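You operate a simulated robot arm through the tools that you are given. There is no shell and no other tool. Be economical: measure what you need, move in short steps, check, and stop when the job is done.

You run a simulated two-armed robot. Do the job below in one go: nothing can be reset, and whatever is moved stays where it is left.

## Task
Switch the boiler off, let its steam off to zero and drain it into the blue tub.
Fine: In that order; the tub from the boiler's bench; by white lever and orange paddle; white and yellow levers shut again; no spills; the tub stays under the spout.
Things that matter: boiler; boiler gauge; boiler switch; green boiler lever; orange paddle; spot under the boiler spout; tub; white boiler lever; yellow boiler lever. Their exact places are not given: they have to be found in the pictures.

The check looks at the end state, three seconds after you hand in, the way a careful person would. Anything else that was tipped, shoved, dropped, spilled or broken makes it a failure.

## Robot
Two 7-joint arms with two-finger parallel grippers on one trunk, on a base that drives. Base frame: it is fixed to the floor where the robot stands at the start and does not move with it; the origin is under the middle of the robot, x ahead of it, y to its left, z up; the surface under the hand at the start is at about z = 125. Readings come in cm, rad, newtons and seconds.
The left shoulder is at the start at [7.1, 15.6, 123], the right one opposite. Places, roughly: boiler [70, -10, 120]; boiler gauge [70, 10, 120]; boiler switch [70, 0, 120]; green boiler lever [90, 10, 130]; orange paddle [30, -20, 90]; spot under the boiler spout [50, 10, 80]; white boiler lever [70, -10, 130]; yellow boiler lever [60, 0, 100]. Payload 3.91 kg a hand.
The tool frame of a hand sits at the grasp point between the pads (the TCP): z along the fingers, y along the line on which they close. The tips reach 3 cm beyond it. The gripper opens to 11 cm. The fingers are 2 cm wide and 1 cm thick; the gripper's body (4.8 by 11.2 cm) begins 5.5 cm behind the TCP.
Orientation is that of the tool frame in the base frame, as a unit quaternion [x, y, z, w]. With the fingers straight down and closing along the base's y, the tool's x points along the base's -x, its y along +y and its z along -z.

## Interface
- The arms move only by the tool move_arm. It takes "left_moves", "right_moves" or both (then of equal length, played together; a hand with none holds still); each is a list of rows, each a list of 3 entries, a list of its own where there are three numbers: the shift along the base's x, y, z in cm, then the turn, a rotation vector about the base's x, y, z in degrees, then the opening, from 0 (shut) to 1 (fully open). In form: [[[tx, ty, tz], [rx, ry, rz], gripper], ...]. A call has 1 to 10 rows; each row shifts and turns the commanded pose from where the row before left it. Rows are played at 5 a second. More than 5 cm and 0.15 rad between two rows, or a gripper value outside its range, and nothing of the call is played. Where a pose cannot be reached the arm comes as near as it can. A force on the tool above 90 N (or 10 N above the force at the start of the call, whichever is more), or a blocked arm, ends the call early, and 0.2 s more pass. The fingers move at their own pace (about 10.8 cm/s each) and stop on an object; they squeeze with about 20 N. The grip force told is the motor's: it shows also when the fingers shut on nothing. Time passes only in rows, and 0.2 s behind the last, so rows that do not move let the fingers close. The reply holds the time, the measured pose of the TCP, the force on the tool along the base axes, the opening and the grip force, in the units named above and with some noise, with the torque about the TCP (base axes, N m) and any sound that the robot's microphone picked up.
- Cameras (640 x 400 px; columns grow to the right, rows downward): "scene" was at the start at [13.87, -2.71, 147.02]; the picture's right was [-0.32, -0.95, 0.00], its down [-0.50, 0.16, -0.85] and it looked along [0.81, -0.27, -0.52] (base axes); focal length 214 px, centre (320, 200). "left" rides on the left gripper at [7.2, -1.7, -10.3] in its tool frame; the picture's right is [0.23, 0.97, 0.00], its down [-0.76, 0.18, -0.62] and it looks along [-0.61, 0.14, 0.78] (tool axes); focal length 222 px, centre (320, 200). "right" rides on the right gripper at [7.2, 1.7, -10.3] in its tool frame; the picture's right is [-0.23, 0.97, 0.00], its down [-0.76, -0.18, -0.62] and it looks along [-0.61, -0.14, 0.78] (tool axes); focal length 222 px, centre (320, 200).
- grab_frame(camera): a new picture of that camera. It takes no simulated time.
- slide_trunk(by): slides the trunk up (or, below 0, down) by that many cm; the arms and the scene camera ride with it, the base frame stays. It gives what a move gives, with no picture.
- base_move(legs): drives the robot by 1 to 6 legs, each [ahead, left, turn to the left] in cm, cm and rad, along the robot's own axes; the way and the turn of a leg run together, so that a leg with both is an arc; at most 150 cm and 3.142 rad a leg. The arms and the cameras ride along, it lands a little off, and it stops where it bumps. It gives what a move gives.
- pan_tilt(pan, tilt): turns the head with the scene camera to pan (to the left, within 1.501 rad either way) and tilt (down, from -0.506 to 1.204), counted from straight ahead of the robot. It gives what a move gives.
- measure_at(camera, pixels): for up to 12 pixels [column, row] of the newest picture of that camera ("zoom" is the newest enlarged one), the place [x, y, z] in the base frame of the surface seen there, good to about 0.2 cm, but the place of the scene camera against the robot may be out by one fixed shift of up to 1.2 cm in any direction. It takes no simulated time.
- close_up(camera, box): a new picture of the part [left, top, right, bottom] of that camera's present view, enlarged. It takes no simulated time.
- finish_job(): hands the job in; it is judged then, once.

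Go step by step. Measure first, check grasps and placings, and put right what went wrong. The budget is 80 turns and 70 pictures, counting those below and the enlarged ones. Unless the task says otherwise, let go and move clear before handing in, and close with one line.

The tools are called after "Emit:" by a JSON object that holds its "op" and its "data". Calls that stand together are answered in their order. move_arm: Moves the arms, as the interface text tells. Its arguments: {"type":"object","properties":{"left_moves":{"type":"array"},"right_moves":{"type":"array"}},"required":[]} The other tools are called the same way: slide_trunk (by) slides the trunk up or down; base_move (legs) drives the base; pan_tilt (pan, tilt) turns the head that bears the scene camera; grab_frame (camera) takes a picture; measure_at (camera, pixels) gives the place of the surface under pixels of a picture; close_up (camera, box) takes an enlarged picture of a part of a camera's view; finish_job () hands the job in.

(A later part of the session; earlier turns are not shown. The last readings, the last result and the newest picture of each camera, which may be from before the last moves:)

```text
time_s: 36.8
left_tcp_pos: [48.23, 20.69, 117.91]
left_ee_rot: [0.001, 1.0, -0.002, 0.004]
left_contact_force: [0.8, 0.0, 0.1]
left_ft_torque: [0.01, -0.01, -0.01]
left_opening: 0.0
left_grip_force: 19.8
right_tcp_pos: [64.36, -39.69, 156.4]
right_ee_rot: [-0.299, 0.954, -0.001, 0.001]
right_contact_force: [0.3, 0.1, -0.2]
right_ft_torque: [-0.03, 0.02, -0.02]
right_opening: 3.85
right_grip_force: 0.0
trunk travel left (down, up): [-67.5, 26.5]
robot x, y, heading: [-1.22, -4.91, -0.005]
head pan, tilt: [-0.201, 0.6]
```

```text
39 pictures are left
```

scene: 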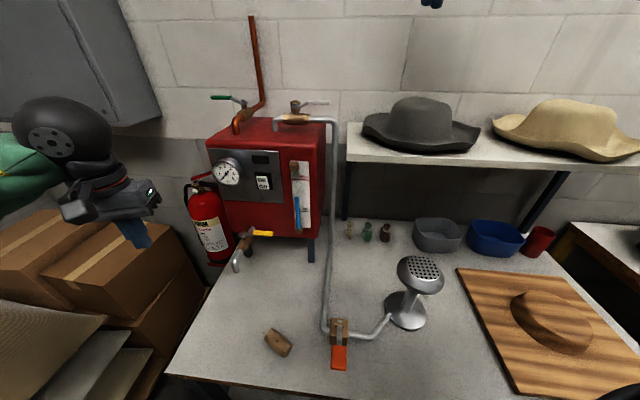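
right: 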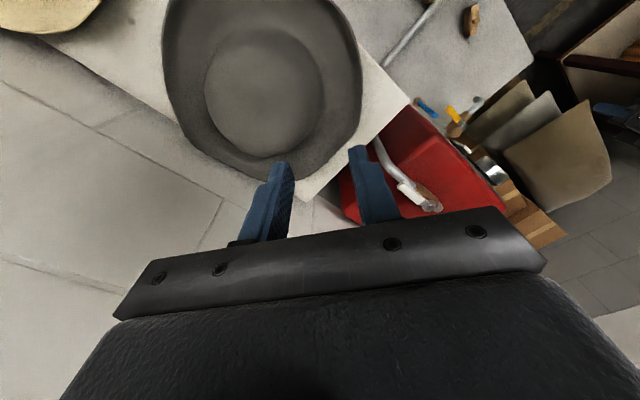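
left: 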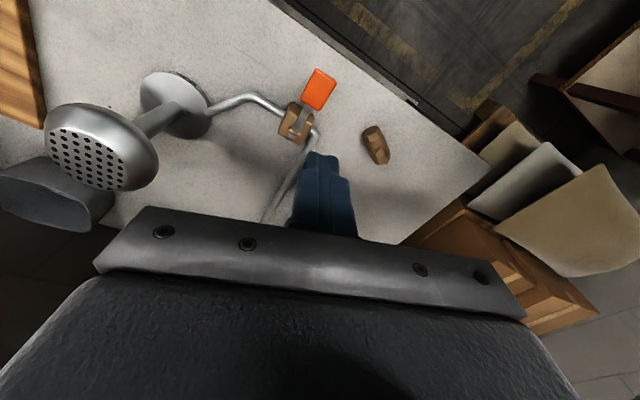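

Gauge rests at 0. I'll retrace to the white lever's handle with the right hand.

Emit:
{"op": "move_arm", "data": {"right_moves": [[[1.8, 4.1, 0], [0, 0, 8], 0.4], [[1.8, 4.1, 0], [0, 0, 8], 0.4], [[1.8, 4.1, 0], [0, 0, 8], 0.4], [[1.8, 4.1, 0], [0, 0, 8], 0.4], [[1.85, 4.1, 0], [0, 0, 8], 0.4], [[0, 0, -4], [0, 0, 0], 0.4], [[0, 0, -5], [0, 0, 0], 0.4], [[0, 0, -3], [0, 0, 0], 0.4], [[0, 0, 0], [0, 0, 0], 0.4]]}}

Emit:
{"op": "grab_frame", "data": {"camera": "right"}}

```text
time_s: 38.8
left_tcp_pos: [48.15, 20.61, 117.94]
left_ee_rot: [0.001, 1.0, -0.002, 0.006]
left_contact_force: [-0.1, 0.0, 0.0]
left_ft_torque: [0.0, -0.02, 0.0]
left_opening: 0.01
left_grip_force: 20.1
right_tcp_pos: [71.59, -21.26, 143.34]
right_ee_rot: [-0.606, 0.795, 0.0, 0.0]
right_contact_force: [0.4, -0.6, 0.0]
right_ft_torque: [0.01, -0.02, 0.0]
right_opening: 4.37
right_grip_force: 0.0
right hand out of reach, approached as far as the arm can: row 5
trunk travel left (down, up): [-67.5, 26.5]
robot x, y, heading: [-0.83, -4.91, -0.002]
head pan, tilt: [-0.201, 0.6]
```

```text
38 pictures are left
```

right: 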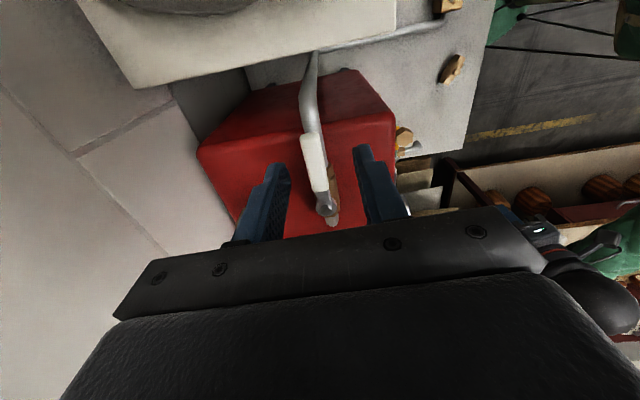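

The lever is between the fingers at (317,170). I'll correct (+1.8,+2.0), descend and grip.

Emit:
{"op": "move_arm", "data": {"right_moves": [[[1.8, 2.0, -2], [0, 0, 0], 0.4], [[0, 0, -3], [0, 0, 0], 0.4], [[0, 0, -3], [0, 0, 0], 0.4], [[0, 0, 0], [0, 0, 0], 0], [[0, 0, 0], [0, 0, 0], 0], [[0, 0, 0], [0, 0, 0], 0]]}}

```text
time_s: 40.2
left_tcp_pos: [48.11, 20.69, 117.86]
left_ee_rot: [0.001, 1.0, -0.003, 0.006]
left_contact_force: [-0.1, 0.6, -0.1]
left_ft_torque: [-0.03, -0.03, 0.04]
left_opening: 0.01
left_grip_force: 20.1
right_tcp_pos: [73.48, -19.18, 135.31]
right_ee_rot: [-0.606, 0.795, -0.001, 0.0]
right_contact_force: [-7.0, 1.8, 1.1]
right_ft_torque: [0.17, -0.07, -0.79]
right_opening: 1.79
right_grip_force: 44.7
trunk travel left (down, up): [-67.5, 26.5]
robot x, y, heading: [-0.89, -4.84, -0.004]
head pan, tilt: [-0.201, 0.6]
```

Gripped. Now the reverse arc to close.

Emit:
{"op": "move_arm", "data": {"right_moves": [[[-0.64, 0.219, 0], [0, 0, -5.8], 0], [[-0.889, 0.434, 0], [0, 0, -8.5], 0], [[-0.816, 0.562, 0], [0, 0, -8.5], 0], [[-0.723, 0.676, 0], [0, 0, -8.5], 0], [[-0.616, 0.775, 0], [0, 0, -8.5], 0], [[-0.494, 0.858, 0], [0, 0, -8.5], 0], [[-0.362, 0.922, 0], [0, 0, -8.5], 0], [[-0.222, 0.964, 0], [0, 0, -8.5], 0], [[-0.077, 0.988, 0], [0, 0, -8.5], 0], [[0.07, 0.987, 0], [0, 0, -8.5], 0]]}}

Emit:
{"op": "move_arm", "data": {"right_moves": [[[0.215, 0.967, 0], [0, 0, -8.5], 0], [[0.1, 0.3, 0], [0, 0, -2], 0], [[0, 0, 0], [0, 0, 0], 0]]}}

Emit:
{"op": "close_up", "data": {"camera": "scene", "box": [200, 80, 360, 180]}}

```text
time_s: 42.4
left_tcp_pos: [48.12, 20.76, 117.89]
left_ee_rot: [0.0, 1.0, -0.003, 0.005]
left_contact_force: [0.4, -0.4, 0.5]
left_ft_torque: [0.0, 0.08, 0.0]
left_opening: 0.03
left_grip_force: 20.1
right_tcp_pos: [68.56, -11.76, 135.3]
right_ee_rot: [0.067, 0.998, 0.0, 0.001]
right_contact_force: [-4.1, 6.5, 11.7]
right_ft_torque: [0.5, 0.3, 0.5]
right_opening: 1.78
right_grip_force: 45.0
trunk travel left (down, up): [-67.5, 26.5]
robot x, y, heading: [-0.9, -4.27, -0.004]
head pan, tilt: [-0.201, 0.6]
```

```text
time_s: 43.2
left_tcp_pos: [48.0, 20.96, 117.84]
left_ee_rot: [0.001, 1.0, -0.003, 0.005]
left_contact_force: [0.5, -0.7, 0.6]
left_ft_torque: [-0.01, 0.01, 0.05]
left_opening: 0.0
left_grip_force: 20.0
right_tcp_pos: [68.8, -10.85, 135.21]
right_ee_rot: [0.158, 0.988, 0.0, 0.002]
right_contact_force: [7.1, 19.8, 31.9]
right_ft_torque: [0.16, -0.48, 1.41]
right_opening: 1.83
right_grip_force: 44.8
right hand out of reach, approached as far as the arm can: row 1, 2
trunk travel left (down, up): [-67.5, 26.5]
robot x, y, heading: [-1.01, -4.7, -0.001]
head pan, tilt: [-0.201, 0.6]
```

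```text
4.00 times, centred on (280, 130) of scene
```

zoom: 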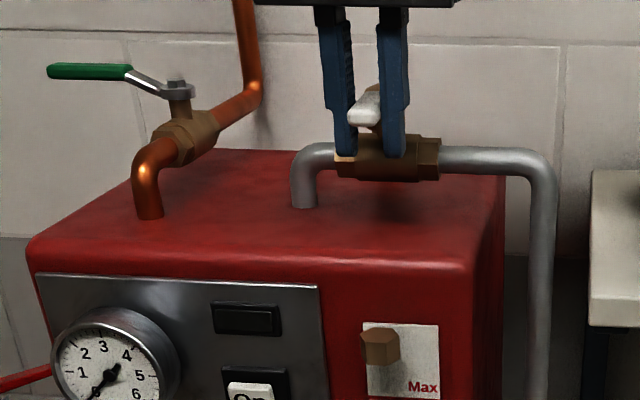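

Lever is back at about its closed angle (within 1–2°). I'll give a small push to its stop, then release and lift.

Emit:
{"op": "move_arm", "data": {"right_moves": [[[0.1, 0.4, 0], [0, 0, 0], 0], [[0, 0, 0], [0, 0, 0], 0]]}}

Emit:
{"op": "move_arm", "data": {"right_moves": [[[0, 0, 0], [0, 0, 0], 0.4], [[0, 0, 0], [0, 0, 0], 0.4], [[0, 0, 4], [0, 0, 0], 0.4], [[0, 0, 5], [0, 0, 0], 0.4], [[0, 0, 5], [0, 0, 0], 0.4], [[0, 0, 5], [0, 0, 5], 0.4], [[-2, -4.5, 1], [0, 0, 5], 0.4], [[-2, -4.5, 0], [0, 0, 5], 0.4], [[-2, -4.5, 0], [0, 0, 0], 0.4], [[-2, -4.5, 0], [0, 0, 0], 0.4]]}}

Emit:
{"op": "close_up", "data": {"camera": "scene", "box": [200, 80, 360, 180]}}

```text
time_s: 43.8
left_tcp_pos: [48.12, 20.86, 117.94]
left_ee_rot: [0.001, 1.0, -0.003, 0.006]
left_contact_force: [-0.4, -0.3, -0.3]
left_ft_torque: [0.01, -0.01, 0.03]
left_opening: 0.02
left_grip_force: 19.8
right_tcp_pos: [68.74, -11.12, 135.25]
right_ee_rot: [0.158, 0.987, 0.0, 0.002]
right_contact_force: [9.4, 18.1, 40.5]
right_ft_torque: [0.2, -0.33, 1.34]
right_opening: 1.87
right_grip_force: 44.4
right hand out of reach, approached as far as the arm can: row 1
trunk travel left (down, up): [-67.5, 26.5]
robot x, y, heading: [-1.22, -4.62, 0.001]
head pan, tilt: [-0.201, 0.6]
```

```text
refused: row 7 steps farther than a row can; nothing moved
```

```text
4.00 times, centred on (280, 130) of scene
```

zoom: 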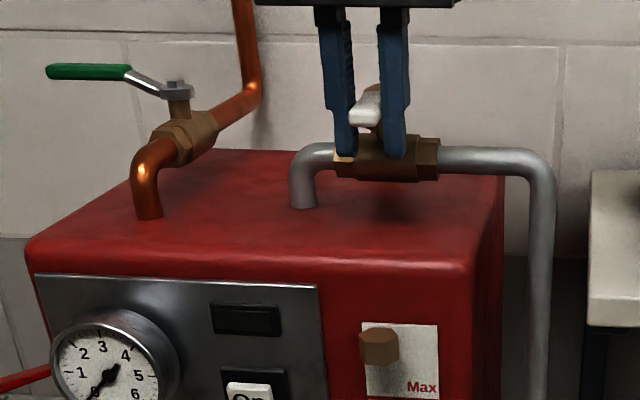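

The arm is at its inner reach and the lever slipped back a bit. I'll release, lift, then check the lever angle.

Emit:
{"op": "move_arm", "data": {"right_moves": [[[0, 0, 0], [0, 0, 0], 0.45], [[0, 0, 0], [0, 0, 0], 0.45], [[0, 0, 4], [0, 0, 0], 0.45], [[0, 0, 5], [0, 0, 0], 0.45], [[0, 0, 5], [0, 0, 0], 0.45], [[0, -3, 3], [0, 0, 0], 0.45]]}}

Emit:
{"op": "grab_frame", "data": {"camera": "right"}}

```text
time_s: 45.2
left_tcp_pos: [47.79, 20.69, 118.01]
left_ee_rot: [0.0, 1.0, -0.001, 0.006]
left_contact_force: [0.3, -0.1, -0.2]
left_ft_torque: [0.01, -0.07, 0.02]
left_opening: 0.01
left_grip_force: 19.9
right_tcp_pos: [67.96, -18.75, 150.95]
right_ee_rot: [0.157, 0.988, 0.001, 0.002]
right_contact_force: [-0.1, -0.5, 0.3]
right_ft_torque: [0.0, 0.0, -0.01]
right_opening: 4.93
right_grip_force: 0.1
right hand out of reach, approached as far as the arm can: row 3, 4, 5
trunk travel left (down, up): [-67.5, 26.5]
robot x, y, heading: [-0.57, -4.91, 0.006]
head pan, tilt: [-0.201, 0.6]
```

```text
35 pictures are left
```

right: 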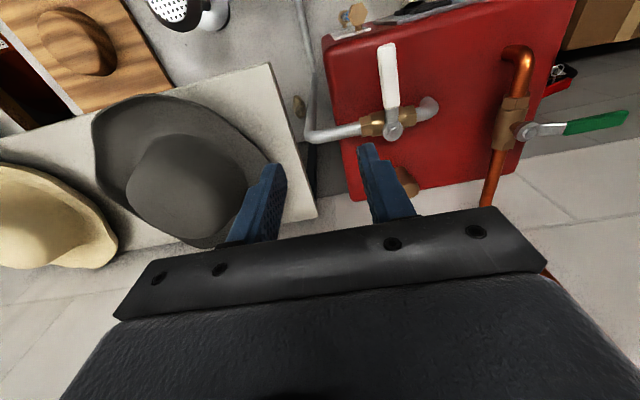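

Emit:
{"op": "measure_at", "data": {"camera": "right", "pixels": [[385, 52], [389, 90], [392, 108], [393, 132], [426, 108], [345, 132]]}}

Emit:
{"op": "close_up", "data": {"camera": "right", "box": [320, 30, 480, 150]}}

```text
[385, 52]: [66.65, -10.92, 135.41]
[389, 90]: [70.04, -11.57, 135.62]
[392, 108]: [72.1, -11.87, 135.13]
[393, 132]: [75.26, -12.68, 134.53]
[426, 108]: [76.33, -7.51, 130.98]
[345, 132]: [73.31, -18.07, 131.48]
```

```text
3.33 times, centred on (400, 90) of right
```

zoom: 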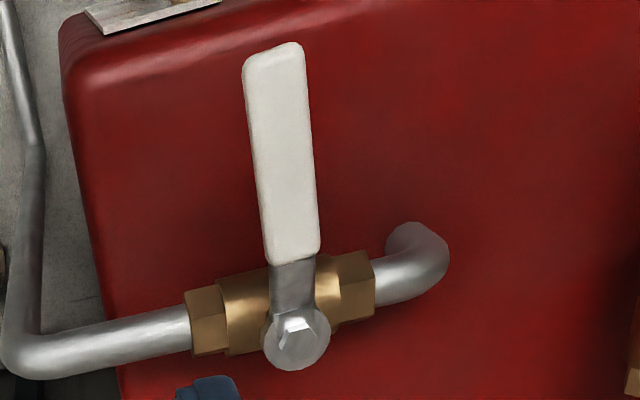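

The lever is about 6° short of shut (tip y -10.9 vs -10.0 before). I'll drive left a bit for reach and nudge it shut from the -y side with closed fingers.

Emit:
{"op": "base_move", "data": {"legs": [[0, 6, 0]]}}

Emit:
{"op": "move_arm", "data": {"right_moves": [[[0, 0, 0], [0, 0, 0], 0], [[0, 0, 0], [0, 0, 0], 0], [[0, -2, -4], [0, 0, 0], 0]]}}

```text
time_s: 46.1
left_tcp_pos: [48.34, 26.69, 117.95]
left_ee_rot: [0.0, 1.0, -0.002, 0.005]
left_contact_force: [0.9, 0.4, 1.1]
left_ft_torque: [-0.02, 0.0, 0.02]
left_opening: 0.01
left_grip_force: 20.0
right_tcp_pos: [68.3, -12.86, 150.62]
right_ee_rot: [0.157, 0.988, 0.0, 0.0]
right_contact_force: [0.0, -0.1, 0.4]
right_ft_torque: [-0.01, 0.0, 0.0]
right_opening: 4.96
right_grip_force: 0.1
trunk travel left (down, up): [-67.5, 26.5]
robot x, y, heading: [-0.52, 0.64, -0.002]
head pan, tilt: [-0.201, 0.6]
```

```text
time_s: 46.9
left_tcp_pos: [48.12, 26.7, 118.04]
left_ee_rot: [0.0, 1.0, -0.002, 0.005]
left_contact_force: [-0.1, 0.1, -0.3]
left_ft_torque: [0.04, -0.02, -0.04]
left_opening: 0.0
left_grip_force: 19.5
right_tcp_pos: [68.16, -14.92, 146.81]
right_ee_rot: [0.156, 0.988, 0.001, 0.002]
right_contact_force: [-0.7, -0.6, -0.8]
right_ft_torque: [0.01, -0.02, 0.0]
right_opening: 0.0
right_grip_force: 20.3
trunk travel left (down, up): [-67.5, 26.5]
robot x, y, heading: [-0.68, 0.86, 0.005]
head pan, tilt: [-0.201, 0.6]
```

Emit:
{"op": "move_arm", "data": {"right_moves": [[[0, 0, -4], [0, 0, 0], 0], [[0, 0, -4], [0, 0, 0], 0], [[0, 0, -3.5], [0, 0, 0], 0], [[0, 1, 0], [0, 0, 0], 0], [[0, 0.8, 0], [0, 0, 0], 0], [[0, 0.6, 0], [0, 0, 0], 0], [[0, 0.5, 0], [0, 0, 0], 0], [[0, 0.4, 0], [0, 0, 0], 0], [[0, 0.3, 0], [0, 0, 0], 0]]}}

```text
time_s: 48.9
left_tcp_pos: [48.28, 25.72, 118.12]
left_ee_rot: [0.002, 1.0, 0.001, 0.005]
left_contact_force: [-0.2, -0.6, 1.1]
left_ft_torque: [0.0, 0.03, 0.02]
left_opening: 0.0
left_grip_force: 20.3
right_tcp_pos: [68.42, -12.45, 135.11]
right_ee_rot: [0.16, 0.987, 0.003, -0.001]
right_contact_force: [3.3, -66.4, 9.5]
right_ft_torque: [0.22, -0.06, -0.7]
right_opening: 0.0
right_grip_force: 20.1
trunk travel left (down, up): [-67.5, 26.5]
robot x, y, heading: [-0.86, 0.92, -0.001]
head pan, tilt: [-0.201, 0.6]
```

At its stop with 66 N, so the white lever is shut. I'll back off, lift clear, and drive back and right to look at the tub.

Emit:
{"op": "move_arm", "data": {"right_moves": [[[0, -2, 0], [0, 0, 0], 0], [[0, -1, 4], [0, 0, 0], 0], [[0, 0, 5], [0, 0, 0], 0], [[0, 0, 5], [0, 0, 4], 0], [[0, 0, 5], [0, 0, 8], 0], [[-4, -3, 0], [0, 0, 6], 0], [[-4, -3, 0], [0, 0, 0], 0]]}}

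Emit:
{"op": "base_move", "data": {"legs": [[-22, 0, 0], [0, -55, 0]]}}

Emit:
{"op": "pan_tilt", "data": {"pan": 0.0, "tilt": 0.55}}

Emit:
{"op": "grab_frame", "data": {"camera": "scene"}}

```text
time_s: 50.5
left_tcp_pos: [48.01, 26.49, 117.98]
left_ee_rot: [0.0, 1.0, -0.002, 0.006]
left_contact_force: [0.2, 0.6, 0.4]
left_ft_torque: [-0.02, -0.02, 0.0]
left_opening: 0.0
left_grip_force: 20.5
right_tcp_pos: [60.0, -20.2, 154.45]
right_ee_rot: [-0.001, 1.0, 0.0, 0.001]
right_contact_force: [-0.3, 0.5, 0.4]
right_ft_torque: [0.01, 0.0, 0.02]
right_opening: 0.0
right_grip_force: 19.7
trunk travel left (down, up): [-67.5, 26.5]
robot x, y, heading: [-0.5, 1.32, -0.001]
head pan, tilt: [-0.201, 0.6]
```

```text
time_s: 55.0
left_tcp_pos: [26.2, -28.09, 117.86]
left_ee_rot: [-0.001, 1.0, -0.002, 0.005]
left_contact_force: [0.1, -0.2, 0.2]
left_ft_torque: [-0.01, 0.0, 0.0]
left_opening: 0.02
left_grip_force: 19.9
right_tcp_pos: [38.38, -74.96, 154.3]
right_ee_rot: [-0.001, 1.0, -0.001, 0.0]
right_contact_force: [0.3, -0.7, 0.7]
right_ft_torque: [0.02, 0.03, -0.03]
right_opening: 0.02
right_grip_force: 20.0
trunk travel left (down, up): [-67.5, 26.5]
robot x, y, heading: [-22.62, -54.16, 0.004]
head pan, tilt: [-0.201, 0.6]
```

```text
time_s: 55.7
left_tcp_pos: [26.37, -28.19, 117.87]
left_ee_rot: [0.0, 1.0, -0.002, 0.004]
left_contact_force: [0.0, 0.1, -0.1]
left_ft_torque: [0.04, 0.02, 0.02]
left_opening: 0.0
left_grip_force: 20.0
right_tcp_pos: [38.43, -75.05, 154.08]
right_ee_rot: [0.0, 1.0, 0.0, 0.0]
right_contact_force: [-1.0, -0.7, 0.9]
right_ft_torque: [-0.01, -0.01, -0.02]
right_opening: 0.01
right_grip_force: 19.7
trunk travel left (down, up): [-67.5, 26.5]
robot x, y, heading: [-22.36, -53.74, 0.006]
head pan, tilt: [0.0, 0.55]
```

```text
33 pictures are left
```

scene: 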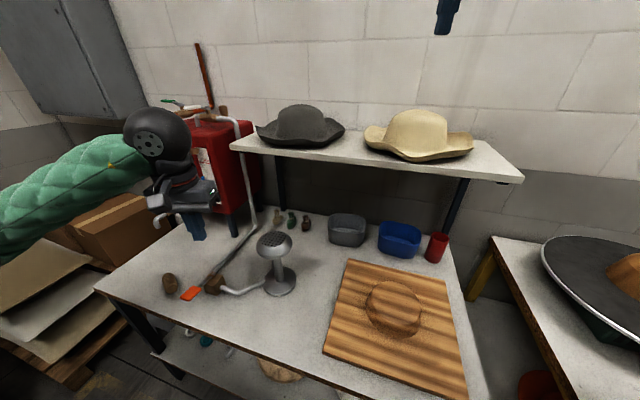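

Emit:
{"op": "measure_at", "data": {"camera": "scene", "pixels": [[377, 160], [515, 181], [518, 168], [399, 235], [379, 228], [419, 230], [416, 256], [382, 250], [395, 224], [408, 258], [437, 247], [440, 262]]}}

Emit:
{"op": "close_up", "data": {"camera": "scene", "box": [320, 180, 480, 280]}}

```text
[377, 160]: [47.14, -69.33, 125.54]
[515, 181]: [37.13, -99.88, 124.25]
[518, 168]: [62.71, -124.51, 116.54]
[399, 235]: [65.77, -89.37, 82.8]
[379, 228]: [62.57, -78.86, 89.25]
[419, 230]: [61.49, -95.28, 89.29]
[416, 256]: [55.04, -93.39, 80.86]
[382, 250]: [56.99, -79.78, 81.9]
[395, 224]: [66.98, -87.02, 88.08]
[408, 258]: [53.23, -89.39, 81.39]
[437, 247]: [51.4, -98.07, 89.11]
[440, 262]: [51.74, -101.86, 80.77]
```

```text
4.00 times, centred on (400, 230) of scene
```

zoom: 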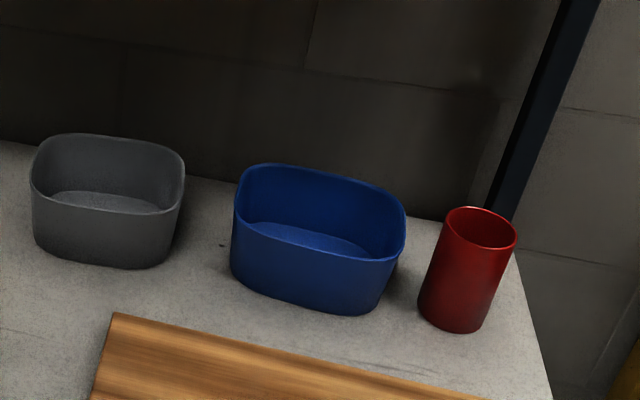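

The tub sits about 20 cm behind the shelf's front edge, with the grey tub on its left and the red cup on its right. I plan to pinch its left short wall with the right hand tilted back, so I'm measuring the rim and nearby obstacles.

Emit:
{"op": "measure_at", "data": {"camera": "zoom", "pixels": [[236, 215], [236, 190], [244, 174], [255, 167], [330, 175], [403, 215], [397, 250], [370, 261], [300, 244], [250, 228], [183, 175], [468, 212]]}}

Emit:
{"op": "measure_at", "data": {"camera": "scene", "pixels": [[395, 285], [393, 300], [395, 320], [350, 270], [440, 290], [420, 380], [340, 345], [377, 167]]}}

```text
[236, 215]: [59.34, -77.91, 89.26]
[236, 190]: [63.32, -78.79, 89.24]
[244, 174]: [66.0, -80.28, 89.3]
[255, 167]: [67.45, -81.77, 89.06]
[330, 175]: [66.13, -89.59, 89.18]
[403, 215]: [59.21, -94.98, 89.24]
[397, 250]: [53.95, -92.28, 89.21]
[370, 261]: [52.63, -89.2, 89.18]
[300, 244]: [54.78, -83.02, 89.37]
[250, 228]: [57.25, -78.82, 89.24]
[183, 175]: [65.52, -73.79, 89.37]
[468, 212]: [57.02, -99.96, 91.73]
```

```text
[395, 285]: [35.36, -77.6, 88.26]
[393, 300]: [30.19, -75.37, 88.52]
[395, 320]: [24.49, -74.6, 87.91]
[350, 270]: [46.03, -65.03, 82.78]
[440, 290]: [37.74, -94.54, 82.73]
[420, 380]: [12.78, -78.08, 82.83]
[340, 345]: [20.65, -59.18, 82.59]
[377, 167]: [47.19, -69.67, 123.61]
```

Left-wall midpoint is about (62.6,-78.9), rim z about 88.4. I'll raise the left hand, square up to the bench (turn -0.31), and shift left so the tub wall lies to my right.

Emit:
{"op": "move_arm", "data": {"left_moves": [[[0, 0, 5], [0, 0, 0], 0], [[0, 0, 5], [0, 0, 0], 0], [[0, 0, 5], [0, 0, 0], 0], [[0, 0, 5], [0, 0, 0], 0], [[0, 0, 5], [0, 0, 0], 0]]}}

Emit:
{"op": "base_move", "data": {"legs": [[0, 0, -0.31], [4, 14, 0]]}}

Emit:
{"op": "slide_trunk", "data": {"by": -18}}

Emit:
{"op": "pan_tilt", "data": {"pan": -0.2, "tilt": 0.5}}

Emit:
{"op": "grab_frame", "data": {"camera": "scene"}}

```text
time_s: 56.9
left_tcp_pos: [26.1, -28.22, 143.02]
left_ee_rot: [-0.001, 1.0, -0.002, 0.004]
left_contact_force: [0.1, 0.3, -0.5]
left_ft_torque: [0.01, 0.02, 0.0]
left_opening: 0.0
left_grip_force: 20.0
right_tcp_pos: [38.35, -75.15, 154.33]
right_ee_rot: [0.0, 1.0, 0.0, 0.002]
right_contact_force: [-0.7, -0.3, 0.3]
right_ft_torque: [-0.01, -0.03, -0.04]
right_opening: 0.0
right_grip_force: 20.3
trunk travel left (down, up): [-67.5, 26.5]
robot x, y, heading: [-22.68, -53.84, 0.001]
head pan, tilt: [0.0, 0.55]
```

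```text
time_s: 59.3
left_tcp_pos: [39.81, -32.21, 142.91]
left_ee_rot: [0.153, 0.988, -0.002, 0.004]
left_contact_force: [0.3, -0.1, 0.8]
left_ft_torque: [0.0, -0.04, -0.06]
left_opening: 0.01
left_grip_force: 20.3
right_tcp_pos: [37.13, -80.46, 154.28]
right_ee_rot: [0.154, 0.988, 0.0, 0.0]
right_contact_force: [0.3, -0.2, 0.4]
right_ft_torque: [0.0, 0.02, -0.02]
right_opening: 0.0
right_grip_force: 20.1
trunk travel left (down, up): [-67.5, 26.5]
robot x, y, heading: [-14.39, -41.55, -0.307]
head pan, tilt: [0.0, 0.55]
```

```text
time_s: 61.3
left_tcp_pos: [39.82, -32.12, 124.96]
left_ee_rot: [0.152, 0.988, -0.002, 0.005]
left_contact_force: [0.1, 0.5, -0.6]
left_ft_torque: [0.0, 0.01, 0.0]
left_opening: 0.0
left_grip_force: 20.2
right_tcp_pos: [37.25, -80.34, 136.29]
right_ee_rot: [0.154, 0.988, 0.0, 0.001]
right_contact_force: [-0.7, 0.0, -0.8]
right_ft_torque: [0.01, -0.03, 0.0]
right_opening: 0.01
right_grip_force: 20.4
trunk travel left (down, up): [-49.5, 44.5]
robot x, y, heading: [-14.78, -41.47, -0.305]
head pan, tilt: [0.0, 0.55]
```

```text
time_s: 62.0
left_tcp_pos: [39.9, -32.04, 124.92]
left_ee_rot: [0.153, 0.988, -0.002, 0.003]
left_contact_force: [0.4, -0.3, 0.1]
left_ft_torque: [0.0, 0.0, 0.02]
left_opening: 0.02
left_grip_force: 19.9
right_tcp_pos: [37.15, -80.5, 136.34]
right_ee_rot: [0.154, 0.988, 0.0, 0.0]
right_contact_force: [0.1, 0.0, 0.0]
right_ft_torque: [0.02, 0.0, -0.03]
right_opening: 0.0
right_grip_force: 19.7
trunk travel left (down, up): [-49.5, 44.5]
robot x, y, heading: [-14.7, -41.88, -0.309]
head pan, tilt: [-0.201, 0.499]
```

```text
31 pictures are left
```

scene: 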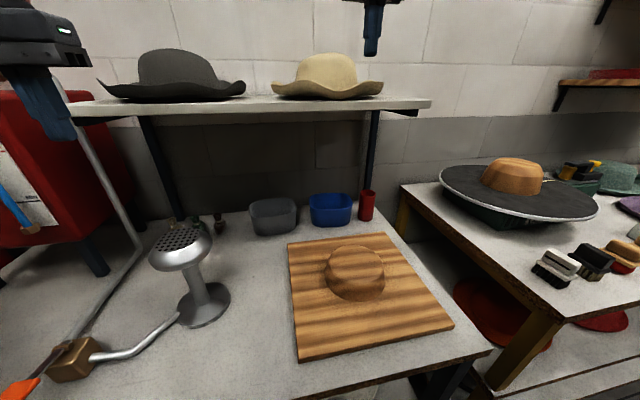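

Now squared up. I'll swing the right hand in front of the shelf, tilting it 45° (fingers forward-down), fingers open 4 cm.

Emit:
{"op": "move_arm", "data": {"right_moves": [[[-1.5, 1.5, -2], [-2.3, -7.14, 0], 0.36], [[-1.5, 1.5, -3], [-2.3, -7.14, 0], 0.36], [[-1, 1.5, -4], [-2.3, -7.14, 0], 0.36], [[-0.8, 1.5, -4.5], [-2.3, -7.14, 0], 0.36], [[-0.5, 1.5, -4.5], [-2.3, -7.14, 0], 0.36], [[-0.5, 1.5, -4.5], [-2.3, -7.14, 0], 0.36], [[-0.5, 1.5, -4.5], [0, 0, 0], 0.36], [[-0.5, 1.5, -4.5], [0, 0, 0], 0.36], [[0, 0, -4.5], [0, 0, 0], 0.36]]}}

Emit:
{"op": "grab_frame", "data": {"camera": "scene"}}

Emit:
{"op": "grab_frame", "data": {"camera": "right"}}

```text
time_s: 64.0
left_tcp_pos: [39.93, -32.27, 124.76]
left_ee_rot: [0.154, 0.988, -0.003, 0.003]
left_contact_force: [0.5, 0.3, -0.8]
left_ft_torque: [0.06, 0.0, -0.02]
left_opening: 0.01
left_grip_force: 20.0
right_tcp_pos: [35.52, -68.2, 102.29]
right_ee_rot: [0.142, 0.913, -0.059, 0.377]
right_contact_force: [-0.1, -0.2, -0.1]
right_ft_torque: [0.0, 0.03, 0.0]
right_opening: 3.96
right_grip_force: 0.1
right hand out of reach, approached as far as the arm can: row 7, 8, 9
trunk travel left (down, up): [-49.5, 44.5]
robot x, y, heading: [-14.39, -41.43, -0.312]
head pan, tilt: [-0.201, 0.499]
```

```text
30 pictures are left
```

scene: 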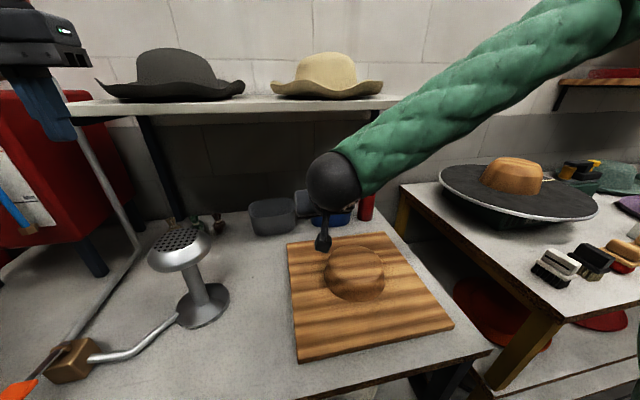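

```text
29 pictures are left
```

right: 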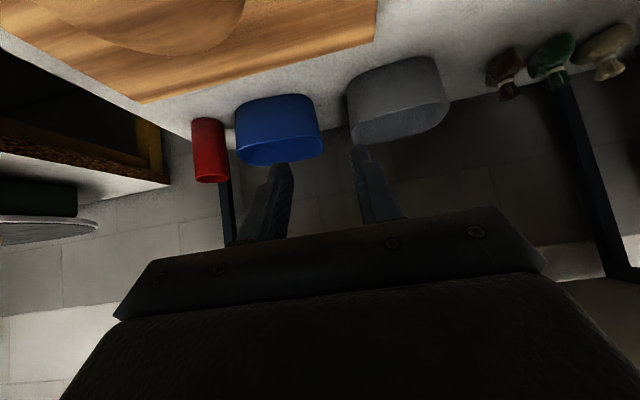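

Tub's left rim corner is at about (320,130) in the right camera. To keep the forearm clear of the shelf I'll raise both hands 15 and lower the trunk 15.

Emit:
{"op": "move_arm", "data": {"left_moves": [[[0, 0, 5], [0, 0, 0], 0], [[0, 0, 5], [0, 0, 0], 0], [[0, 0, 5], [0, 0, 0], 0], [[0, 0, 2], [0, 0, 0], 0]], "right_moves": [[[-1.5, 0.5, 4.5], [0, 0, 0], 0.36], [[-1.5, 0.5, 4.5], [0, 0, 0], 0.36], [[0, 0, 4], [0, 0, 0], 0.36], [[0, 0, 2], [0, 0, 0], 0.36]]}}

Emit:
{"op": "slide_trunk", "data": {"by": -17}}

Emit:
{"op": "grab_frame", "data": {"camera": "scene"}}

Emit:
{"op": "grab_frame", "data": {"camera": "right"}}

```text
time_s: 65.0
left_tcp_pos: [39.86, -32.03, 141.9]
left_ee_rot: [0.152, 0.988, -0.002, 0.004]
left_contact_force: [-0.2, -0.5, -0.3]
left_ft_torque: [0.03, -0.02, 0.01]
left_opening: 0.02
left_grip_force: 20.0
right_tcp_pos: [32.63, -67.09, 117.54]
right_ee_rot: [0.142, 0.912, -0.06, 0.379]
right_contact_force: [0.6, 0.0, -0.2]
right_ft_torque: [0.0, -0.02, -0.02]
right_opening: 3.99
right_grip_force: 0.2
trunk travel left (down, up): [-49.5, 44.5]
robot x, y, heading: [-14.73, -41.23, -0.309]
head pan, tilt: [-0.201, 0.499]
```

```text
time_s: 66.9
left_tcp_pos: [39.93, -31.95, 125.07]
left_ee_rot: [0.154, 0.988, -0.003, 0.005]
left_contact_force: [0.2, 0.3, -0.5]
left_ft_torque: [0.0, 0.01, 0.0]
left_opening: 0.01
left_grip_force: 19.4
right_tcp_pos: [32.54, -67.17, 100.39]
right_ee_rot: [0.142, 0.913, -0.06, 0.378]
right_contact_force: [0.4, -0.4, 0.2]
right_ft_torque: [-0.02, -0.01, -0.01]
right_opening: 3.96
right_grip_force: 0.0
trunk travel left (down, up): [-32.5, 61.5]
robot x, y, heading: [-14.5, -41.69, -0.309]
head pan, tilt: [-0.201, 0.499]
```

```text
28 pictures are left
```

scene: 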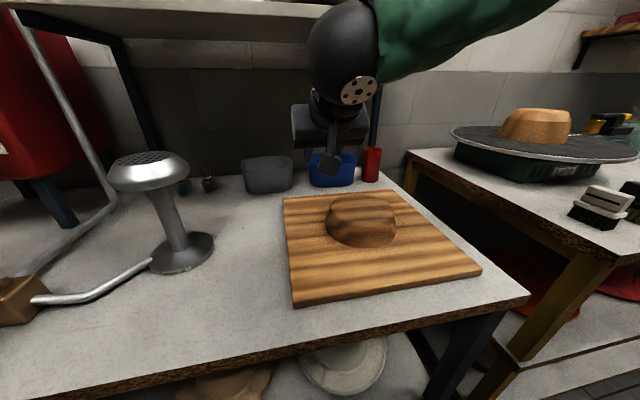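

```text
27 pictures are left
```

right: 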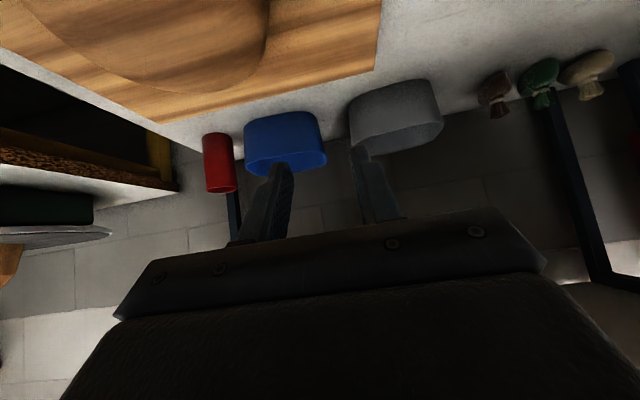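

Measuring the wrist ball height (345,8) against the shelf underside, and the tub's left rim from the right camera.

Emit:
{"op": "measure_at", "data": {"camera": "scene", "pixels": [[345, 8], [400, 60], [440, 30], [230, 48], [315, 45]]}}

Emit:
{"op": "measure_at", "data": {"camera": "right", "pixels": [[326, 158], [322, 145], [325, 163], [316, 118], [318, 168], [352, 120], [248, 160], [305, 170], [370, 130]]}}

```text
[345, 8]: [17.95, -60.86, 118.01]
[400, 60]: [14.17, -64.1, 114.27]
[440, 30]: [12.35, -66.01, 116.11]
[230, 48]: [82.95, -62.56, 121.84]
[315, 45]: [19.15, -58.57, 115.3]
```

```text
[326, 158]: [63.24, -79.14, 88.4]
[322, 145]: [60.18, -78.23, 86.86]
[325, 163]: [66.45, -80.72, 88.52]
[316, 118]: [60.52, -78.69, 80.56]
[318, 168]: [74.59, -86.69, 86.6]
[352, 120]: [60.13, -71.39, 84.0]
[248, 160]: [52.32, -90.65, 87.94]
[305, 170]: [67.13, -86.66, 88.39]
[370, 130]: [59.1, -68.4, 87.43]
```

Wrist top is about 17 cm above the TCP, so it will clear the 121 shelf underside. Moving in above the tub's left wall at z about 93.

Emit:
{"op": "move_arm", "data": {"right_moves": [[[4.28, -1.71, -1.05], [0, 0, 0], 0.36], [[4.28, -1.71, -1.05], [0, 0, 0], 0.36], [[4.28, -1.71, -1.05], [0, 0, 0], 0.36], [[4.28, -1.71, -1.05], [0, 0, 0], 0.36], [[4.28, -1.71, -1.05], [0, 0, 0], 0.36], [[4.28, -1.71, -1.05], [0, 0, 0], 0.36], [[4.28, -1.71, -1.05], [0, 0, 0], 0.36], [[0, 0, 0], [0, 0, 0], 0.36]]}}

Emit:
{"op": "grab_frame", "data": {"camera": "right"}}

Emit:
{"op": "grab_frame", "data": {"camera": "scene"}}

```text
time_s: 68.7
left_tcp_pos: [39.68, -32.02, 125.05]
left_ee_rot: [0.153, 0.988, -0.004, 0.005]
left_contact_force: [-0.8, -0.6, -0.6]
left_ft_torque: [0.01, -0.02, -0.01]
left_opening: 0.0
left_grip_force: 19.9
right_tcp_pos: [62.51, -79.1, 93.18]
right_ee_rot: [0.143, 0.913, -0.061, 0.378]
right_contact_force: [-0.2, 0.4, 0.6]
right_ft_torque: [-0.03, -0.01, -0.04]
right_opening: 3.97
right_grip_force: 0.0
trunk travel left (down, up): [-32.5, 61.5]
robot x, y, heading: [-14.77, -41.52, -0.305]
head pan, tilt: [-0.201, 0.499]
```

```text
26 pictures are left
```

right: 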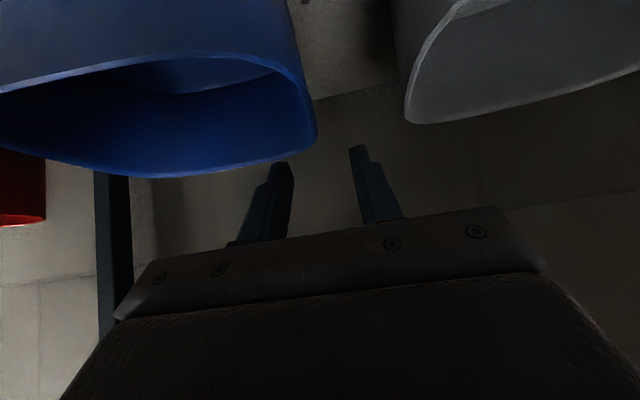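

```text
25 pictures are left
```

scene: 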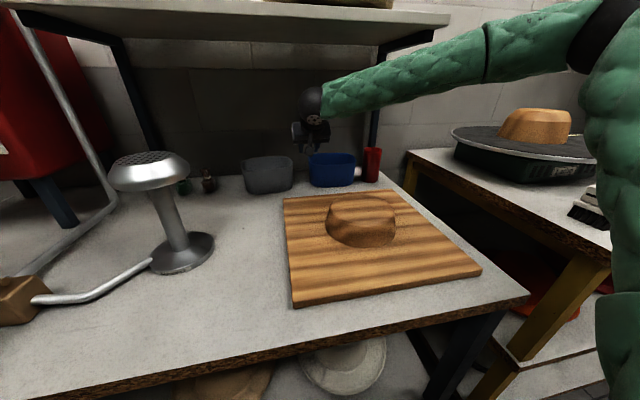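

Emit:
{"op": "measure_at", "data": {"camera": "right", "pixels": [[303, 85], [312, 110], [316, 130], [310, 145], [288, 160], [405, 110], [240, 172]]}}

```text
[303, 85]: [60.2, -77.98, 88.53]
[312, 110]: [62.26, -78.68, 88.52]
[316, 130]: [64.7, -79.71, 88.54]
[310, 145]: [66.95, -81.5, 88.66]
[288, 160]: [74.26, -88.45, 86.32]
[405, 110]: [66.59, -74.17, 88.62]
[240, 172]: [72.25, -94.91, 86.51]
```

The rim's left wall lies centred between the fingers. Down 5.5 and close.

Emit:
{"op": "move_arm", "data": {"right_moves": [[[0, 0.1, -2], [0, 0, 0], 0.36], [[0, 0, -2], [0, 0, 0], 0.36], [[0, 0, -1.5], [0, 0, 0], 0.36], [[0, 0, 0], [0, 0, 0], 0], [[0, 0, 0], [0, 0, 0], 0], [[0, 0, 0], [0, 0, 0], 0]]}}

Emit:
{"op": "grab_frame", "data": {"camera": "right"}}

```text
time_s: 70.1
left_tcp_pos: [39.9, -32.12, 125.02]
left_ee_rot: [0.153, 0.988, -0.003, 0.004]
left_contact_force: [-0.2, 0.1, -0.8]
left_ft_torque: [0.0, 0.0, 0.01]
left_opening: 0.01
left_grip_force: 20.4
right_tcp_pos: [62.41, -79.08, 87.57]
right_ee_rot: [0.142, 0.913, -0.06, 0.378]
right_contact_force: [0.0, -0.1, 1.7]
right_ft_torque: [-0.3, -0.1, 0.04]
right_opening: 1.09
right_grip_force: 20.4
trunk travel left (down, up): [-32.5, 61.5]
robot x, y, heading: [-14.64, -41.97, -0.305]
head pan, tilt: [-0.201, 0.499]
```

```text
24 pictures are left
```

right: 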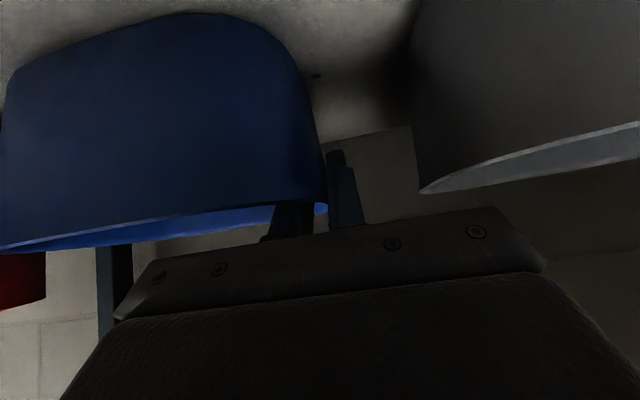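

Gripped the wall (opening 1.09). Lift 4 cm and begin pulling out toward me.

Emit:
{"op": "move_arm", "data": {"right_moves": [[[0, 0, 1], [0, 0, 0], 0], [[0, 0, 1.5], [0, 0, 0], 0], [[0, 0, 2], [0, 0, 0], 0], [[-2.4, 0.8, 0.5], [0, 0, 0], 0], [[-2.8, 0.9, 1], [0, 0, 0], 0]]}}

Emit:
{"op": "grab_frame", "data": {"camera": "scene"}}

```text
time_s: 71.3
left_tcp_pos: [39.73, -32.0, 124.99]
left_ee_rot: [0.152, 0.988, -0.003, 0.004]
left_contact_force: [0.1, 0.0, 0.6]
left_ft_torque: [-0.02, -0.02, 0.02]
left_opening: 0.0
left_grip_force: 19.7
right_tcp_pos: [57.2, -77.16, 93.6]
right_ee_rot: [0.143, 0.913, -0.061, 0.378]
right_contact_force: [-0.3, 0.0, -2.4]
right_ft_torque: [0.12, -0.04, 0.02]
right_opening: 1.0
right_grip_force: 19.9
trunk travel left (down, up): [-32.5, 61.5]
robot x, y, heading: [-14.07, -41.47, -0.306]
head pan, tilt: [-0.201, 0.499]
```

```text
23 pictures are left
```

scene: 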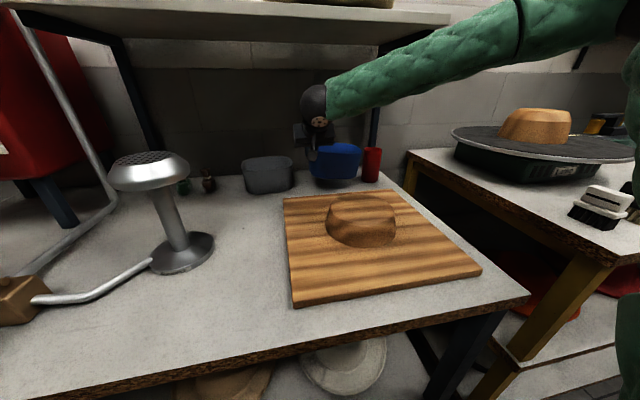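

The tub is held level. I'll pull it out and up clear of the shelf, then look left to see floor space near the spout.

Emit:
{"op": "move_arm", "data": {"right_moves": [[[-3.6, 1.15, 2], [0, 0, 0], 0], [[-3.6, 1.15, 2], [0, 0, 0], 0], [[-3.6, 1.15, 2], [0, 0, 0], 0], [[-2.8, 0.9, 3], [0, 0, 0], 0], [[-2, 0.6, 4], [0, 0, 0], 0], [[0, 0, 4], [0, 0, 0], 0], [[0, 0, 2], [0, 0, 0], 0]]}}

Emit:
{"op": "pan_tilt", "data": {"pan": 0.9, "tilt": 0.6}}

Emit:
{"op": "grab_frame", "data": {"camera": "scene"}}

```text
time_s: 72.9
left_tcp_pos: [39.83, -31.98, 125.11]
left_ee_rot: [0.153, 0.988, -0.003, 0.005]
left_contact_force: [0.0, 0.0, 0.2]
left_ft_torque: [-0.02, -0.01, 0.0]
left_opening: 0.0
left_grip_force: 19.1
right_tcp_pos: [41.73, -72.4, 112.81]
right_ee_rot: [0.142, 0.913, -0.06, 0.378]
right_contact_force: [1.1, 0.1, -1.4]
right_ft_torque: [0.13, -0.06, 0.0]
right_opening: 1.0
right_grip_force: 19.9
trunk travel left (down, up): [-32.5, 61.5]
robot x, y, heading: [-14.08, -41.56, -0.304]
head pan, tilt: [-0.201, 0.499]
```

```text
time_s: 74.2
left_tcp_pos: [39.93, -31.98, 124.94]
left_ee_rot: [0.153, 0.988, -0.003, 0.004]
left_contact_force: [0.0, 0.3, 0.1]
left_ft_torque: [0.0, -0.01, 0.03]
left_opening: 0.0
left_grip_force: 20.2
right_tcp_pos: [41.75, -72.27, 112.53]
right_ee_rot: [0.142, 0.913, -0.06, 0.378]
right_contact_force: [0.4, -0.1, -1.4]
right_ft_torque: [0.13, -0.06, 0.02]
right_opening: 1.0
right_grip_force: 20.5
trunk travel left (down, up): [-32.5, 61.5]
robot x, y, heading: [-14.62, -41.78, -0.305]
head pan, tilt: [0.901, 0.6]
```

```text
22 pictures are left
```

scene: 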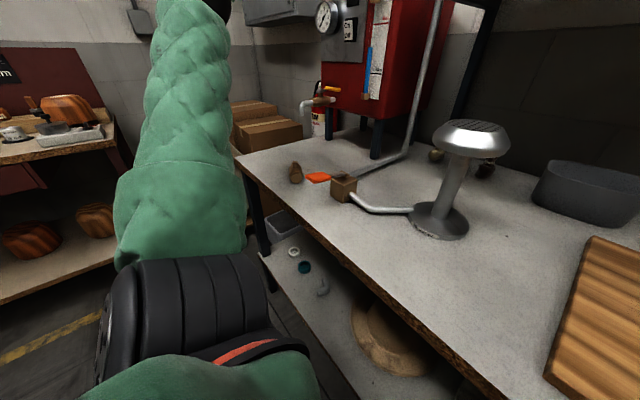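

Emit:
{"op": "measure_at", "data": {"camera": "scene", "pixels": [[112, 143], [5, 160], [110, 232], [60, 285], [265, 110], [250, 150], [304, 120], [308, 110], [315, 100], [334, 90], [236, 158], [50, 350]]}}

Emit:
{"op": "close_up", "data": {"camera": "scene", "box": [220, 70, 380, 190]}}

```text
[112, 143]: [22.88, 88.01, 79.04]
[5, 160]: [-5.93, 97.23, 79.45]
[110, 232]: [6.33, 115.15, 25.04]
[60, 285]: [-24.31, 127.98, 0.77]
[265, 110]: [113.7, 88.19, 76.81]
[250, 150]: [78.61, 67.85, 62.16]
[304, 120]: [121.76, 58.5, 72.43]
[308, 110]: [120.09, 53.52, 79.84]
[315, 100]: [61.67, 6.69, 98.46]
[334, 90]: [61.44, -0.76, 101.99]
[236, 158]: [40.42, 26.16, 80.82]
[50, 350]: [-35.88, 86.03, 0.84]
```

```text
3.33 times, centred on (300, 130) of scene
```

zoom: 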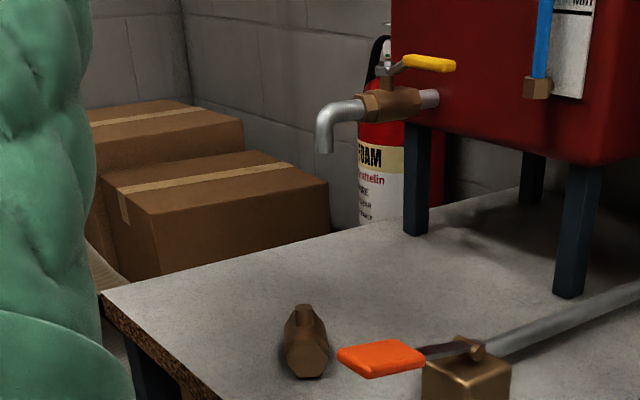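

The next bench on the left is at y≥88, so there's room to drive left to about (-22,28) with heading 0. I'll raise the tub 6 cm more, then drive back, turn to heading 0, and go left.

Emit:
{"op": "move_arm", "data": {"right_moves": [[[0, 0, 3], [0, 0, 0], 0], [[0, 0, 3], [0, 0, 0], 0], [[0, 0, 0], [0, 0, 0], 0]]}}

Emit:
{"op": "base_move", "data": {"legs": [[-8, 0, 0], [0, 0, 0.305], [0, 40, 0]]}}

Emit:
{"op": "pan_tilt", "data": {"pan": 0.3, "tilt": 0.6}}

Emit:
{"op": "grab_frame", "data": {"camera": "scene"}}

```text
time_s: 75.0
left_tcp_pos: [39.87, -32.01, 125.0]
left_ee_rot: [0.153, 0.988, -0.002, 0.004]
left_contact_force: [0.3, -0.5, 0.2]
left_ft_torque: [0.02, 0.01, 0.02]
left_opening: 0.01
left_grip_force: 19.5
right_tcp_pos: [41.7, -72.31, 118.6]
right_ee_rot: [0.142, 0.913, -0.06, 0.378]
right_contact_force: [0.0, 0.5, -2.1]
right_ft_torque: [0.1, -0.05, 0.0]
right_opening: 1.0
right_grip_force: 20.3
trunk travel left (down, up): [-32.5, 61.5]
robot x, y, heading: [-14.55, -41.53, -0.303]
head pan, tilt: [0.901, 0.6]
```

```text
time_s: 79.2
left_tcp_pos: [26.46, 26.72, 124.91]
left_ee_rot: [-0.001, 1.0, -0.002, 0.004]
left_contact_force: [0.1, 0.4, 0.3]
left_ft_torque: [-0.02, -0.02, 0.02]
left_opening: 0.0
left_grip_force: 19.5
right_tcp_pos: [40.67, -11.15, 118.53]
right_ee_rot: [-0.002, 0.924, -0.002, 0.382]
right_contact_force: [-0.1, 0.2, -1.7]
right_ft_torque: [0.14, 0.01, 0.03]
right_opening: 0.98
right_grip_force: 19.7
trunk travel left (down, up): [-32.5, 61.5]
robot x, y, heading: [-22.16, 0.78, 0.005]
head pan, tilt: [0.901, 0.6]
```

```text
time_s: 80.2
left_tcp_pos: [26.54, 26.61, 124.93]
left_ee_rot: [-0.002, 1.0, -0.002, 0.005]
left_contact_force: [-0.5, -0.6, -0.2]
left_ft_torque: [-0.01, -0.03, -0.01]
left_opening: 0.01
left_grip_force: 19.6
right_tcp_pos: [40.71, -11.21, 118.6]
right_ee_rot: [-0.002, 0.924, -0.001, 0.383]
right_contact_force: [-0.1, -1.1, -1.5]
right_ft_torque: [0.1, -0.01, -0.03]
right_opening: 0.99
right_grip_force: 19.8
trunk travel left (down, up): [-32.5, 61.5]
robot x, y, heading: [-22.31, 0.6, -0.002]
head pan, tilt: [0.3, 0.6]
```

```text
20 pictures are left
```

scene: 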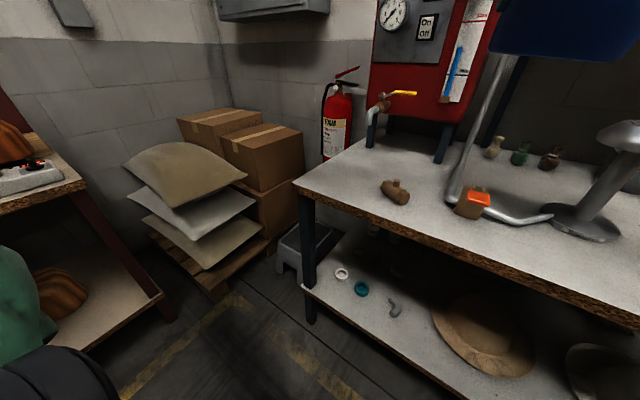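

The spout tip is at (371,145). Measuring the spout, bench edge, and yellow lever, then driving left 27.

Emit:
{"op": "close_up", "data": {"camera": "scene", "box": [340, 70, 460, 170]}}

Emit:
{"op": "measure_at", "data": {"camera": "scene", "pixels": [[371, 142], [374, 120], [384, 106], [405, 92], [294, 183], [335, 155], [396, 193], [148, 295], [150, 230]]}}

Emit:
{"op": "base_move", "data": {"legs": [[0, 27, 0]]}}

```text
4.00 times, centred on (400, 120) of scene
```

zoom: 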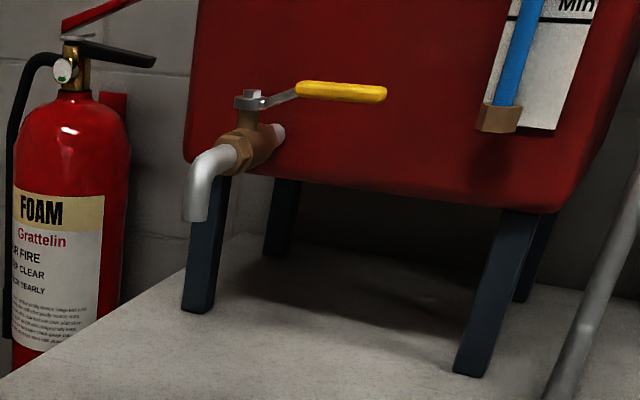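

```text
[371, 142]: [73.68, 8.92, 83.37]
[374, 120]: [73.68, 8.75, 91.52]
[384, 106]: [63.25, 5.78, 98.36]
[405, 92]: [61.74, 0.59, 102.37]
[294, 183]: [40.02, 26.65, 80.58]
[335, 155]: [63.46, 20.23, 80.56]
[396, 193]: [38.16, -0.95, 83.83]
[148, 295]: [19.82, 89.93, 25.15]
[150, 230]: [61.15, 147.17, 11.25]
```

```text
time_s: 82.1
left_tcp_pos: [26.37, 54.05, 125.02]
left_ee_rot: [-0.002, 1.0, -0.003, 0.004]
left_contact_force: [0.1, 0.3, -0.2]
left_ft_torque: [-0.03, 0.02, 0.02]
left_opening: 0.0
left_grip_force: 20.1
right_tcp_pos: [40.66, 16.08, 118.6]
right_ee_rot: [-0.003, 0.924, -0.001, 0.382]
right_contact_force: [-0.3, 0.2, -1.5]
right_ft_torque: [0.1, 0.04, -0.02]
right_opening: 0.98
right_grip_force: 19.6
trunk travel left (down, up): [-32.5, 61.5]
robot x, y, heading: [-22.67, 27.73, 0.006]
head pan, tilt: [0.3, 0.6]
```

Emit:
{"op": "measure_at", "data": {"camera": "zoom", "pixels": [[195, 214], [192, 190], [200, 165], [225, 155], [245, 100], [340, 92]]}}

Emit:
{"op": "pan_tilt", "data": {"pan": -0.1, "tilt": 0.5}}

Emit:
{"op": "grab_frame", "data": {"camera": "scene"}}

```text
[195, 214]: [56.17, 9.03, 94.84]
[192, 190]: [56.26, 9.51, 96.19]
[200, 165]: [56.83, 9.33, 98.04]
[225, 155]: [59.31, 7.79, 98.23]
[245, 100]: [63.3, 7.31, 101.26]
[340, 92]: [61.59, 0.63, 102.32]
```

```text
time_s: 83.0
left_tcp_pos: [26.35, 53.79, 124.83]
left_ee_rot: [-0.003, 1.0, -0.003, 0.005]
left_contact_force: [1.1, -0.9, -0.1]
left_ft_torque: [-0.02, 0.03, 0.0]
left_opening: 0.0
left_grip_force: 20.2
right_tcp_pos: [40.54, 16.09, 118.52]
right_ee_rot: [-0.003, 0.924, 0.0, 0.382]
right_contact_force: [0.9, 0.6, -0.7]
right_ft_torque: [0.12, 0.03, -0.01]
right_opening: 0.98
right_grip_force: 20.2
trunk travel left (down, up): [-32.5, 61.5]
robot x, y, heading: [-22.3, 27.79, 0.006]
head pan, tilt: [-0.099, 0.499]
```

```text
18 pictures are left
```

scene: 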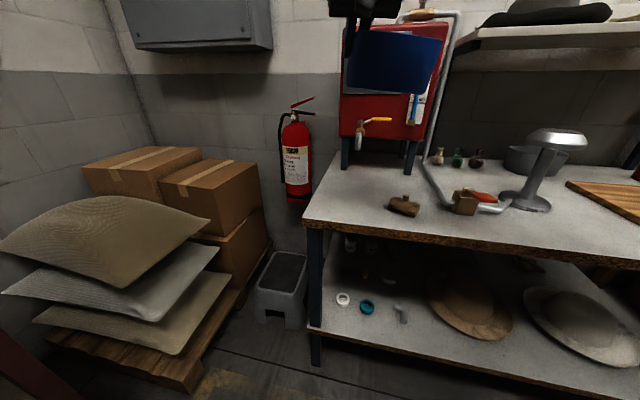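

Spout outlet is at about (57,9,93.7); rim height is 88.4, so it fits with 5 cm to spare. I'll yaw the tub parallel to the bench, and descend in front of the spout to z about 90.

Emit:
{"op": "move_arm", "data": {"right_moves": [[[-0.33, 0.9, -4], [0, 0, -8.5], 0], [[-0.33, 0.9, -4], [0, 0, -8.5], 0], [[-0.33, 0.9, -4], [0, 0, 0], 0], [[-0.33, 0.9, -4], [0, 0, 0], 0], [[-0.33, 0.9, -4], [0, 0, 0], 0], [[-0.33, 0.9, -4], [0, 0, 0], 0], [[-0.33, 0.9, -4], [0, 0, 0], 0], [[0, 0, 0], [0, 0, 0], 0]]}}

Emit:
{"op": "grab_frame", "data": {"camera": "scene"}}

```text
time_s: 84.8
left_tcp_pos: [26.29, 53.93, 125.08]
left_ee_rot: [-0.002, 1.0, -0.003, 0.004]
left_contact_force: [-0.9, 0.2, 0.9]
left_ft_torque: [-0.03, 0.0, 0.03]
left_opening: 0.0
left_grip_force: 19.8
right_tcp_pos: [38.14, 22.57, 90.7]
right_ee_rot: [0.133, 0.914, -0.057, 0.379]
right_contact_force: [0.4, 0.9, -0.9]
right_ft_torque: [0.11, -0.02, 0.01]
right_opening: 0.95
right_grip_force: 20.2
trunk travel left (down, up): [-32.5, 61.5]
robot x, y, heading: [-22.54, 27.44, 0.008]
head pan, tilt: [-0.099, 0.499]
```

```text
17 pictures are left
```

scene: 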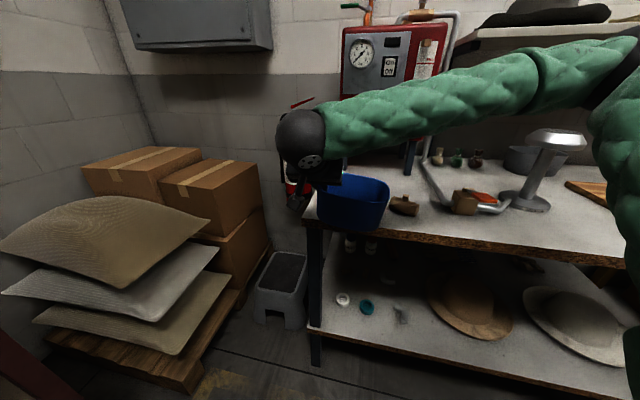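

Emit:
{"op": "measure_at", "data": {"camera": "scene", "pixels": [[388, 188], [386, 200], [372, 180], [355, 177], [378, 227], [335, 222], [325, 196], [355, 203]]}}

```text
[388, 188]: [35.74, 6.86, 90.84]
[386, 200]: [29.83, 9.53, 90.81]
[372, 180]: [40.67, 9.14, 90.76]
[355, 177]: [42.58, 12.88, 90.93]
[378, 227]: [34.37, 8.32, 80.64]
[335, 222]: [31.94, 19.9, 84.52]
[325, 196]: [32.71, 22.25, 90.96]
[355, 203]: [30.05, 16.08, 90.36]
```

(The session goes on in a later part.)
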